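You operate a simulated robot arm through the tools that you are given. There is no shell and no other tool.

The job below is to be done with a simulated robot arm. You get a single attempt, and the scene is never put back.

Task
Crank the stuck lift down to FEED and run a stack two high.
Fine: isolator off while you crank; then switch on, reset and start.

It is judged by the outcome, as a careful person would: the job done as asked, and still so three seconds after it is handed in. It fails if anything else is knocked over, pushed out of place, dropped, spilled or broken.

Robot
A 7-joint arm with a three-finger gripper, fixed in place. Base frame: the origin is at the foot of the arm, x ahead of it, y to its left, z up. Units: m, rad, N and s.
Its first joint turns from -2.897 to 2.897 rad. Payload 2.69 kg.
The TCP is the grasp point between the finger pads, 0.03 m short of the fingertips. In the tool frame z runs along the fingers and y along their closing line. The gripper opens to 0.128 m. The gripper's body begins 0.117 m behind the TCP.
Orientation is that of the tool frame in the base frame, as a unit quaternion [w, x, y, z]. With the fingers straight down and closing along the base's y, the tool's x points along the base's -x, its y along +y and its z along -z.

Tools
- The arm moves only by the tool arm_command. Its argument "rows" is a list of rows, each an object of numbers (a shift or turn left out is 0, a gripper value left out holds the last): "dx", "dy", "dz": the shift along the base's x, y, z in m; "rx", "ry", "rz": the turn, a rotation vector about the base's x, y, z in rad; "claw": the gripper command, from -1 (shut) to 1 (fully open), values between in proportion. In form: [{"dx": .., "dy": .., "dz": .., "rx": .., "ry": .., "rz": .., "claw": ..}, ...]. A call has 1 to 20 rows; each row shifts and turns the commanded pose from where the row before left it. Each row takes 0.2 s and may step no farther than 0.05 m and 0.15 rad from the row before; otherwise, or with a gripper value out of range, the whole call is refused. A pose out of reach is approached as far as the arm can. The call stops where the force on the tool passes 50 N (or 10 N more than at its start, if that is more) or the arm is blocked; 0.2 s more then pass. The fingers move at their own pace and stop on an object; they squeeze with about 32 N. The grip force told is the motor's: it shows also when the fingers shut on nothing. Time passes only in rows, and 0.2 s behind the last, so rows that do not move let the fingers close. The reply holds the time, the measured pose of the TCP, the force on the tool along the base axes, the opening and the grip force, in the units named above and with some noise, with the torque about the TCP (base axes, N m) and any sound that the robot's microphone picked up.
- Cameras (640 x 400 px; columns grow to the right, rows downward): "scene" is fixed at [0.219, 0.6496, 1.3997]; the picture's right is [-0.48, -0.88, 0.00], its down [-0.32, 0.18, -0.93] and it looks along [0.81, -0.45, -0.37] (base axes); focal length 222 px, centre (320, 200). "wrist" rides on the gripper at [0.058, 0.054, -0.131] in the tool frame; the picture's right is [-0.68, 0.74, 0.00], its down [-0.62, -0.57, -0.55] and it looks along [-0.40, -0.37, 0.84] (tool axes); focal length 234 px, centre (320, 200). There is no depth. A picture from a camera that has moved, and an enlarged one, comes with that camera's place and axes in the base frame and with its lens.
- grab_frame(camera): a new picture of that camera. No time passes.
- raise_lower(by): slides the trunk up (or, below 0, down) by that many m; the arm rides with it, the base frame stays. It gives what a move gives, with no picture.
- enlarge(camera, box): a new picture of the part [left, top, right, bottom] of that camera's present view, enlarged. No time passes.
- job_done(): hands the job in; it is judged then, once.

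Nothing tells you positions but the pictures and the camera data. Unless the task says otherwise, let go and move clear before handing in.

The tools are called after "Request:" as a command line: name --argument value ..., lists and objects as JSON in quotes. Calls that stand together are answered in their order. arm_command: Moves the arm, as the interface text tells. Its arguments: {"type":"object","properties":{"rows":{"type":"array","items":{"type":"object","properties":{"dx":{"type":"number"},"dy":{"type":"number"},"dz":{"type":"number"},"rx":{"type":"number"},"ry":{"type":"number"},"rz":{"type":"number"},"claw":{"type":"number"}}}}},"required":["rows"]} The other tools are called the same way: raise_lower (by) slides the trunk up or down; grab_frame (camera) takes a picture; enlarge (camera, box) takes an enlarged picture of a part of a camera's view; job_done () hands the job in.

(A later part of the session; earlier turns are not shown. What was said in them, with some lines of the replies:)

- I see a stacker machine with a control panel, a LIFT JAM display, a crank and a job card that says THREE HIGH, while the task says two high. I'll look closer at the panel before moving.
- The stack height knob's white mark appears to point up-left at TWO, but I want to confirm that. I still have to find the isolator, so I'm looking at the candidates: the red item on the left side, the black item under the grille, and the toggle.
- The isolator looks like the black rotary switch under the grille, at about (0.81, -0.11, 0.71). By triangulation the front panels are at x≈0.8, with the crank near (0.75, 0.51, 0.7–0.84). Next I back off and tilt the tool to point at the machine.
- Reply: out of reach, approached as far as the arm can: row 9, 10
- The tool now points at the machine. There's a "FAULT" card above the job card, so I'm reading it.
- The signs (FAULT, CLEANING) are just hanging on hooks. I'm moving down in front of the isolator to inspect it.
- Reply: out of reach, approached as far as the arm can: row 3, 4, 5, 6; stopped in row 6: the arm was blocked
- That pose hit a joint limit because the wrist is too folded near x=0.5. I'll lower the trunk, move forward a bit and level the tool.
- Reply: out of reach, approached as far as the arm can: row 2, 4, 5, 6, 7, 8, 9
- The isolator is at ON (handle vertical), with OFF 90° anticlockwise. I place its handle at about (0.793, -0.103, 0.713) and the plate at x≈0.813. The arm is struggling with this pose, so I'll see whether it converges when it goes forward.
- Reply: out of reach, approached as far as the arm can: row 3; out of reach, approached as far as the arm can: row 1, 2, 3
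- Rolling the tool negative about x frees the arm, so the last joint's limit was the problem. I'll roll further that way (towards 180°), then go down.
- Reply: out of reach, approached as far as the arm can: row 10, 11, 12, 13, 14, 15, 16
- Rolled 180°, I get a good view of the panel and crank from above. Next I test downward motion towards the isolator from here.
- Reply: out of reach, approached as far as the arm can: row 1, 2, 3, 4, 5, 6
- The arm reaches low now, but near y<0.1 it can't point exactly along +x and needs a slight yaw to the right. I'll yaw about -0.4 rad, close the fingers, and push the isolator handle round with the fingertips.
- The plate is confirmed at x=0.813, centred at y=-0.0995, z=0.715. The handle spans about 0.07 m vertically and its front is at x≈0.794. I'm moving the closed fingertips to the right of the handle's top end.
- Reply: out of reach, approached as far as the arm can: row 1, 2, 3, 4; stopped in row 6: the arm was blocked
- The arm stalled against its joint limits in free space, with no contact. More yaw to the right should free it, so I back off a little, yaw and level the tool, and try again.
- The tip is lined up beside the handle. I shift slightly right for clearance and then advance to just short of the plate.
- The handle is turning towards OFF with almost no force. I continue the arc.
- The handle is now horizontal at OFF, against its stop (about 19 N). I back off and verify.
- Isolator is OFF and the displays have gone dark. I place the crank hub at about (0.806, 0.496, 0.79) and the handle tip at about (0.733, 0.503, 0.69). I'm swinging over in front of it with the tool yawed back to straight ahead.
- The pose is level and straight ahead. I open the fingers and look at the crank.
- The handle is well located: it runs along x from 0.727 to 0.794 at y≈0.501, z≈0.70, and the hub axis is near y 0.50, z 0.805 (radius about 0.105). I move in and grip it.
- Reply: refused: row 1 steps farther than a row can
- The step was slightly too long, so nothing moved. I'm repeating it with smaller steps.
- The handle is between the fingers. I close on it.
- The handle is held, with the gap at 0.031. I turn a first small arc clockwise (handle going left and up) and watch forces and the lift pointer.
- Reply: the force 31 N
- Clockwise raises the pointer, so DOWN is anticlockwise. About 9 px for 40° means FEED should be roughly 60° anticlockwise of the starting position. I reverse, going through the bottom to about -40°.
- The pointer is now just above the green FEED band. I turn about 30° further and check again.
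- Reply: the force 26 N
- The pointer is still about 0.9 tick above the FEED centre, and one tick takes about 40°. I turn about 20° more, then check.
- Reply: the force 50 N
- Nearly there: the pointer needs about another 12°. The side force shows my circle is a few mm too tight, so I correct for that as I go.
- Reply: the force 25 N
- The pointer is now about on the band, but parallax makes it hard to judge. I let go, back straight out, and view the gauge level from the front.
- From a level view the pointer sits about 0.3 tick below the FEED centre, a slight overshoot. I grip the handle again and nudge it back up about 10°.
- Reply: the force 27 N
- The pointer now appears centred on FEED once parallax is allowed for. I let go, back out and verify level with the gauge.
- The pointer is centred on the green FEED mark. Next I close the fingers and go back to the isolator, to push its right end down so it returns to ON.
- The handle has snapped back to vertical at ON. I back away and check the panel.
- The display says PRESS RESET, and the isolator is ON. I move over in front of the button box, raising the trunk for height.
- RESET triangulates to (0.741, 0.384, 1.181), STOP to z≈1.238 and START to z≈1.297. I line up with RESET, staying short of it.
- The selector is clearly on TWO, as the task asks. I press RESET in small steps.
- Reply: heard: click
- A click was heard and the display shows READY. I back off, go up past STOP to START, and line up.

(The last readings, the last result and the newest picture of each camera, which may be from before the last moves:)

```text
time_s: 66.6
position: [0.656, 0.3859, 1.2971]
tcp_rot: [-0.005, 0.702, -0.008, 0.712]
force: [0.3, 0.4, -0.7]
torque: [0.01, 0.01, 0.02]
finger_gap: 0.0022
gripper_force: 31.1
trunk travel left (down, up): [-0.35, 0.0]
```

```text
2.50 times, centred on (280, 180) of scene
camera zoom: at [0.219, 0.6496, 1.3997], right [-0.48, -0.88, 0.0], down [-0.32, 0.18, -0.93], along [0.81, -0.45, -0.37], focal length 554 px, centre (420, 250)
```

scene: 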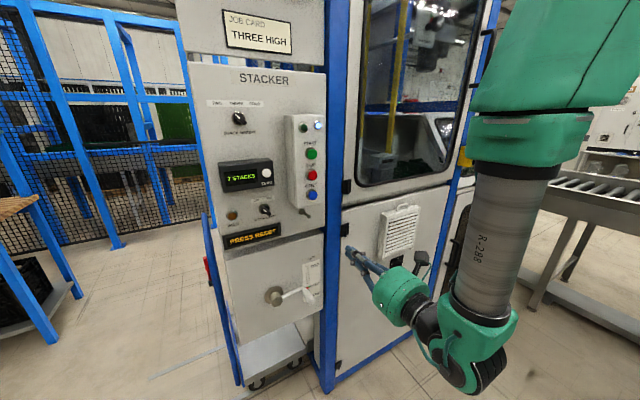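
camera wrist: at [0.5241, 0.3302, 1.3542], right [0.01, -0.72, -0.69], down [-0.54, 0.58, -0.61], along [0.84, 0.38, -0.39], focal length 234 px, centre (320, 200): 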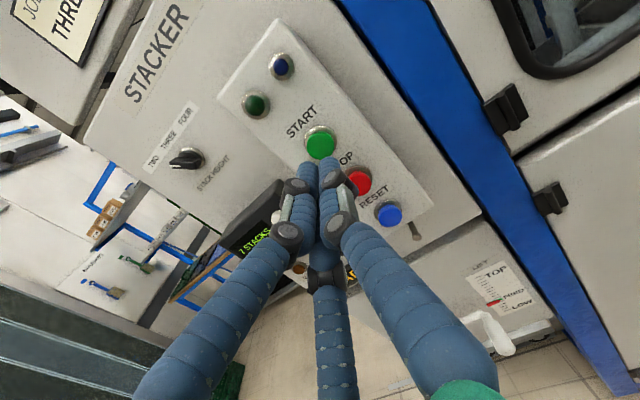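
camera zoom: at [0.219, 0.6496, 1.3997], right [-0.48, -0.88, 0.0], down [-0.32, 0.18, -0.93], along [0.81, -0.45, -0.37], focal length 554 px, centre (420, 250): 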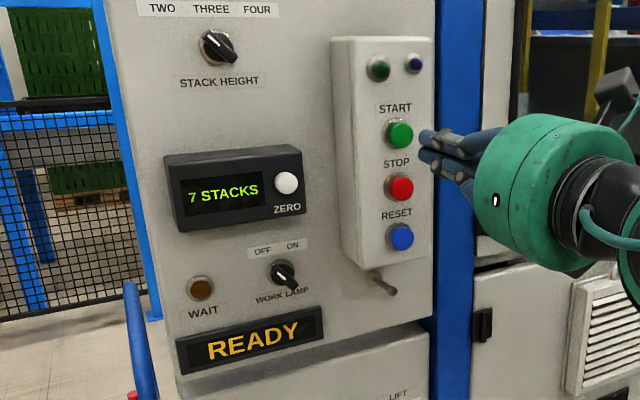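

START is aligned the same way RESET was. I press it.

Request:
arm_command --rows '[{"dx": 0.03}, {"dx": 0.02}, {"dx": 0.005}, {"dx": 0.004}, {}]'

Request:
enlarge --camera "scene" --box '[200, 100, 360, 260]'

```text
time_s: 67.8
position: [0.7126, 0.3851, 1.297]
tcp_rot: [-0.005, 0.702, -0.006, 0.712]
force: [-4.0, 1.4, -0.3]
torque: [0.02, 0.02, 0.06]
finger_gap: 0.006
gripper_force: 31.7
trunk travel left (down, up): [-0.35, 0.0]
heard: click
```

```text
2.50 times, centred on (280, 180) of scene
camera zoom: at [0.219, 0.6496, 1.3997], right [-0.48, -0.88, 0.0], down [-0.32, 0.18, -0.93], along [0.81, -0.45, -0.37], focal length 554 px, centre (420, 250)
```

zoom: 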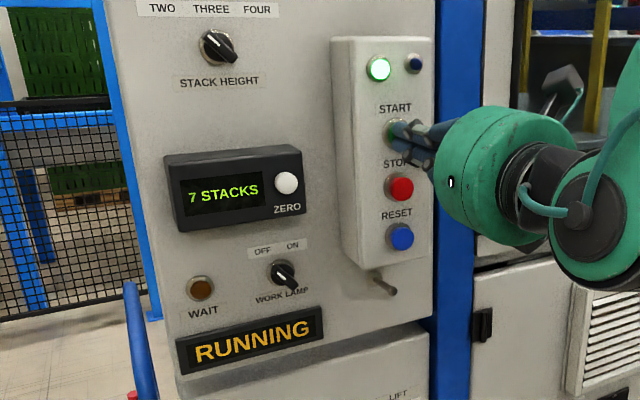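

It's RUNNING and the green lamp is lit. I back off and watch until the stack finishes.

Request:
arm_command --rows '[{"dx": -0.02}, {"dx": -0.04}, {"dx": -0.04}, {"dx": -0.03}, {}, {}, {}, {}, {}, {}, {}, {}, {}, {}, {}]'

Request:
grab_frame --camera "scene"

Request:
enlarge --camera "scene" --box '[200, 100, 360, 260]'

```text
time_s: 71.0
position: [0.5807, 0.3853, 1.2998]
tcp_rot: [-0.006, 0.702, -0.006, 0.712]
force: [-0.3, 1.1, -0.6]
torque: [-0.02, 0.01, -0.01]
finger_gap: 0.0023
gripper_force: 31.7
trunk travel left (down, up): [-0.35, 0.0]
```

```text
taken
```

scene: 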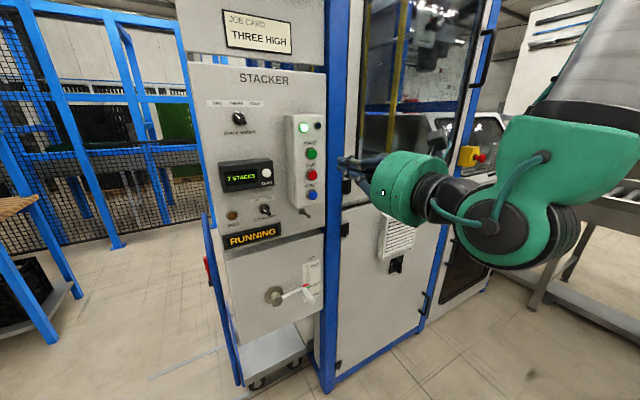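

```text
2.50 times, centred on (280, 180) of scene
camera zoom: at [0.219, 0.6496, 1.3997], right [-0.48, -0.88, 0.0], down [-0.32, 0.18, -0.93], along [0.81, -0.45, -0.37], focal length 554 px, centre (420, 250)
```

zoom: 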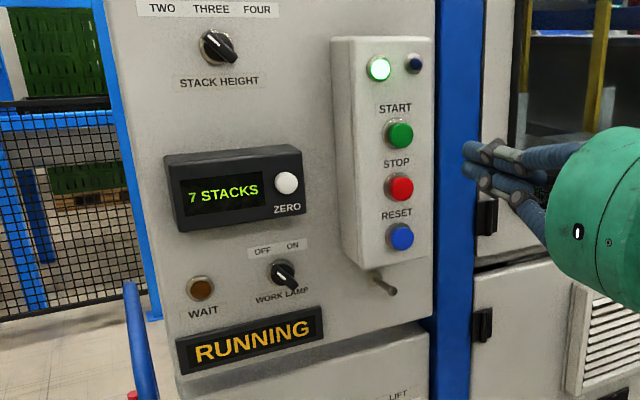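

Still running with 7 stacks on the counter, and the arm is clear of the machine. I wait for the cycle to complete.

Request:
arm_command --rows '[{"dx": -0.02}, {}, {}, {}, {}, {}, {}, {}, {}, {}, {}, {}, {}, {}, {}, {}, {}, {}, {}, {}]'

Request:
enlarge --camera "scene" --box '[200, 100, 360, 260]'

Request:
arm_command --rows '[{}, {}, {}, {}, {}, {}, {}, {}, {}, {}, {}, {}, {}, {}, {}, {}, {}, {}, {}, {}]'

Request:
grab_frame --camera "scene"

Request:
enlarge --camera "scene" --box '[200, 100, 360, 260]'

```text
time_s: 75.2
position: [0.5615, 0.3852, 1.2978]
tcp_rot: [-0.004, 0.703, -0.006, 0.712]
force: [0.5, 0.5, -1.3]
torque: [-0.01, 0.02, 0.0]
finger_gap: 0.0024
gripper_force: 31.5
trunk travel left (down, up): [-0.35, 0.0]
```

```text
2.50 times, centred on (280, 180) of scene
camera zoom: at [0.219, 0.6496, 1.3997], right [-0.48, -0.88, 0.0], down [-0.32, 0.18, -0.93], along [0.81, -0.45, -0.37], focal length 554 px, centre (420, 250)
```

zoom: 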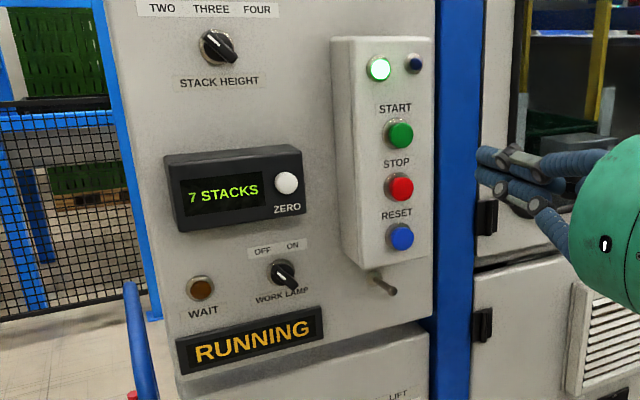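

```text
time_s: 79.4
position: [0.5604, 0.3847, 1.2992]
tcp_rot: [-0.005, 0.702, -0.006, 0.712]
force: [-0.2, -0.2, 0.3]
torque: [-0.03, 0.0, 0.02]
finger_gap: 0.002
gripper_force: 31.5
trunk travel left (down, up): [-0.35, 0.0]
```

```text
taken
```

scene: 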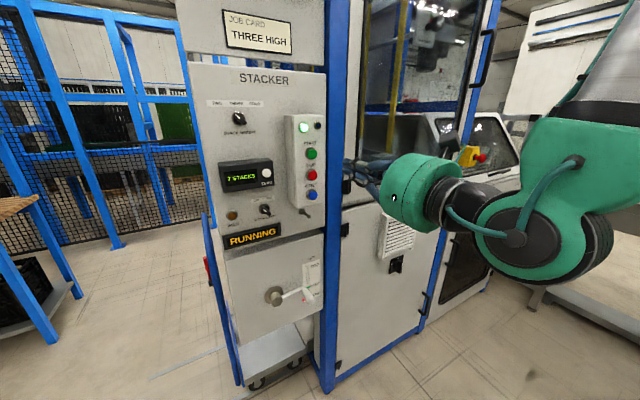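

```text
2.50 times, centred on (280, 180) of scene
camera zoom: at [0.219, 0.6496, 1.3997], right [-0.48, -0.88, 0.0], down [-0.32, 0.18, -0.93], along [0.81, -0.45, -0.37], focal length 554 px, centre (420, 250)
```

zoom: 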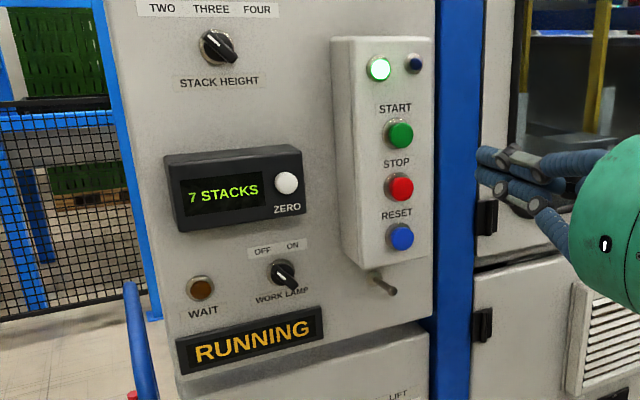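

The machine is still running; crates appear to be moving behind the glass. I keep waiting.

Request:
arm_command --rows '[{}, {}, {}, {}, {}, {}, {}, {}, {}, {}, {}, {}, {}, {}, {}, {}, {}, {}, {}, {}]'

Request:
grab_frame --camera "scene"

Request:
arm_command --rows '[{}, {}, {}, {}, {}, {}, {}, {}, {}, {}, {}, {}, {}, {}, {}, {}, {}, {}, {}, {}]'

Request:
grab_frame --camera "scene"

Request:
enlarge --camera "scene" --box '[200, 100, 360, 260]'

```text
time_s: 83.6
position: [0.5607, 0.384, 1.2985]
tcp_rot: [-0.004, 0.702, -0.007, 0.712]
force: [-0.2, 0.4, -0.6]
torque: [-0.01, 0.0, -0.04]
finger_gap: 0.0019
gripper_force: 31.7
trunk travel left (down, up): [-0.35, 0.0]
```

```text
taken
```

scene: 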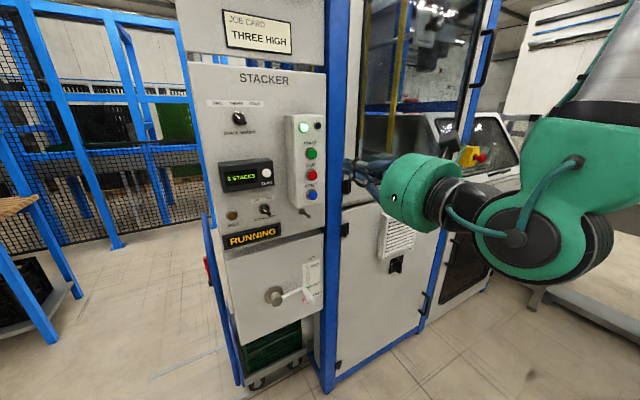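

```text
time_s: 87.8
position: [0.561, 0.3841, 1.2976]
tcp_rot: [-0.005, 0.702, -0.007, 0.712]
force: [0.6, -0.7, -0.2]
torque: [0.0, 0.01, -0.02]
finger_gap: 0.002
gripper_force: 30.9
trunk travel left (down, up): [-0.35, 0.0]
```

```text
taken
```

scene: 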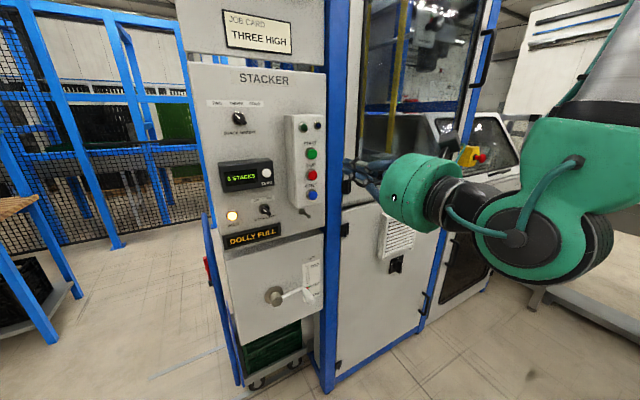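

```text
2.50 times, centred on (280, 180) of scene
camera zoom: at [0.219, 0.6496, 1.3997], right [-0.48, -0.88, 0.0], down [-0.32, 0.18, -0.93], along [0.81, -0.45, -0.37], focal length 554 px, centre (420, 250)
```

zoom: 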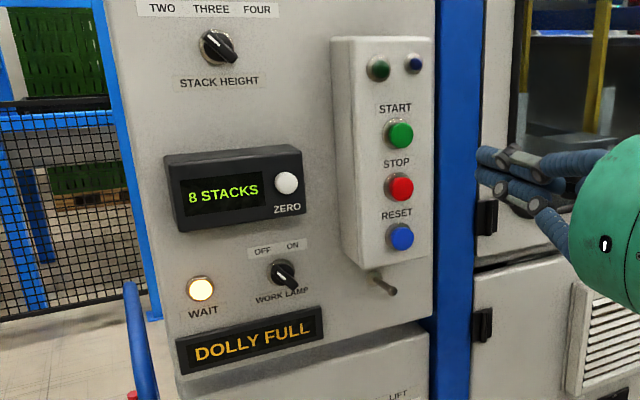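

The cycle ended: the counter went to 8 STACKS, the display says DOLLY FULL, and a stack is on the dolly. I take one close look at it.

Request:
enlarge --camera "scene" --box '[210, 270, 340, 400]'

Request:
enlarge --camera "wrist" --box '[0, 0, 640, 400]'

```text
3.08 times, centred on (275, 335) of scene
camera zoom: at [0.219, 0.6496, 1.3997], right [-0.48, -0.88, 0.0], down [-0.32, 0.18, -0.93], along [0.81, -0.45, -0.37], focal length 682 px, centre (458, -215)
```

zoom: 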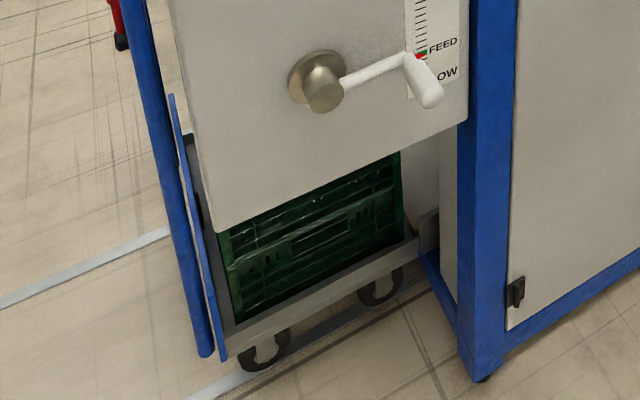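

```text
1.00 times, centred on (320, 200) of wrist (not enlarged: the box is as wide or as high as the picture)
camera zoom: at [0.4291, 0.3296, 1.3549], right [0.01, -0.73, -0.69], down [-0.54, 0.58, -0.61], along [0.84, 0.38, -0.39], focal length 234 px, centre (320, 200)
```

zoom: 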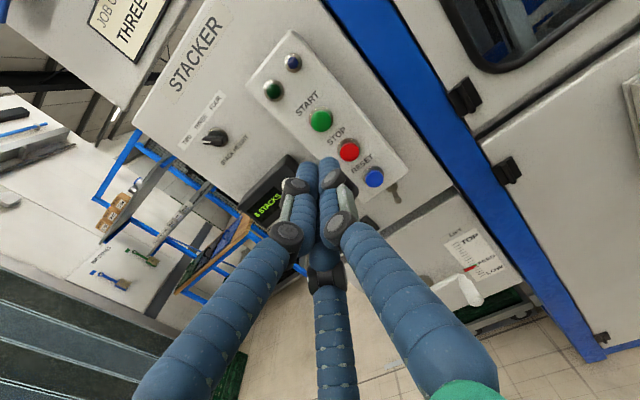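

The lift is at FEED, the isolator is back ON, and the machine was reset and started with the selector on TWO. It completed one new stack (count 7 to 8), which sits on the dolly; the panel hides its top, so I couldn't count the crates. The arm is clear and touching nothing, so I hand in.

Request:
job_done

```text
The job is handed in.
```

The lift is cranked down to FEED and the stacker has run one stack with the selector on TWO. The counter went from 7 to 8 stacks.

- **Isolator:** it was off for all the cranking. I switched it back on before pressing RESET and then START.
- **Cranking:** my first short turn went the wrong way and raised the lift slightly. I then overshot FEED a little and nudged it back, and the pointer ended centred on the green mark.
- **Stack height:** the selector was already on TWO, so I left it there. The job card on the machine says THREE HIGH, which doesn't match what you asked for.
- **The stack itself:** I saw crates on the dolly, but the panel hides the top of the stack. I couldn't count that it is two high.
- **How it was left:** the display now reads DOLLY FULL with the WAIT lamp lit, and the arm is clear of the machine.
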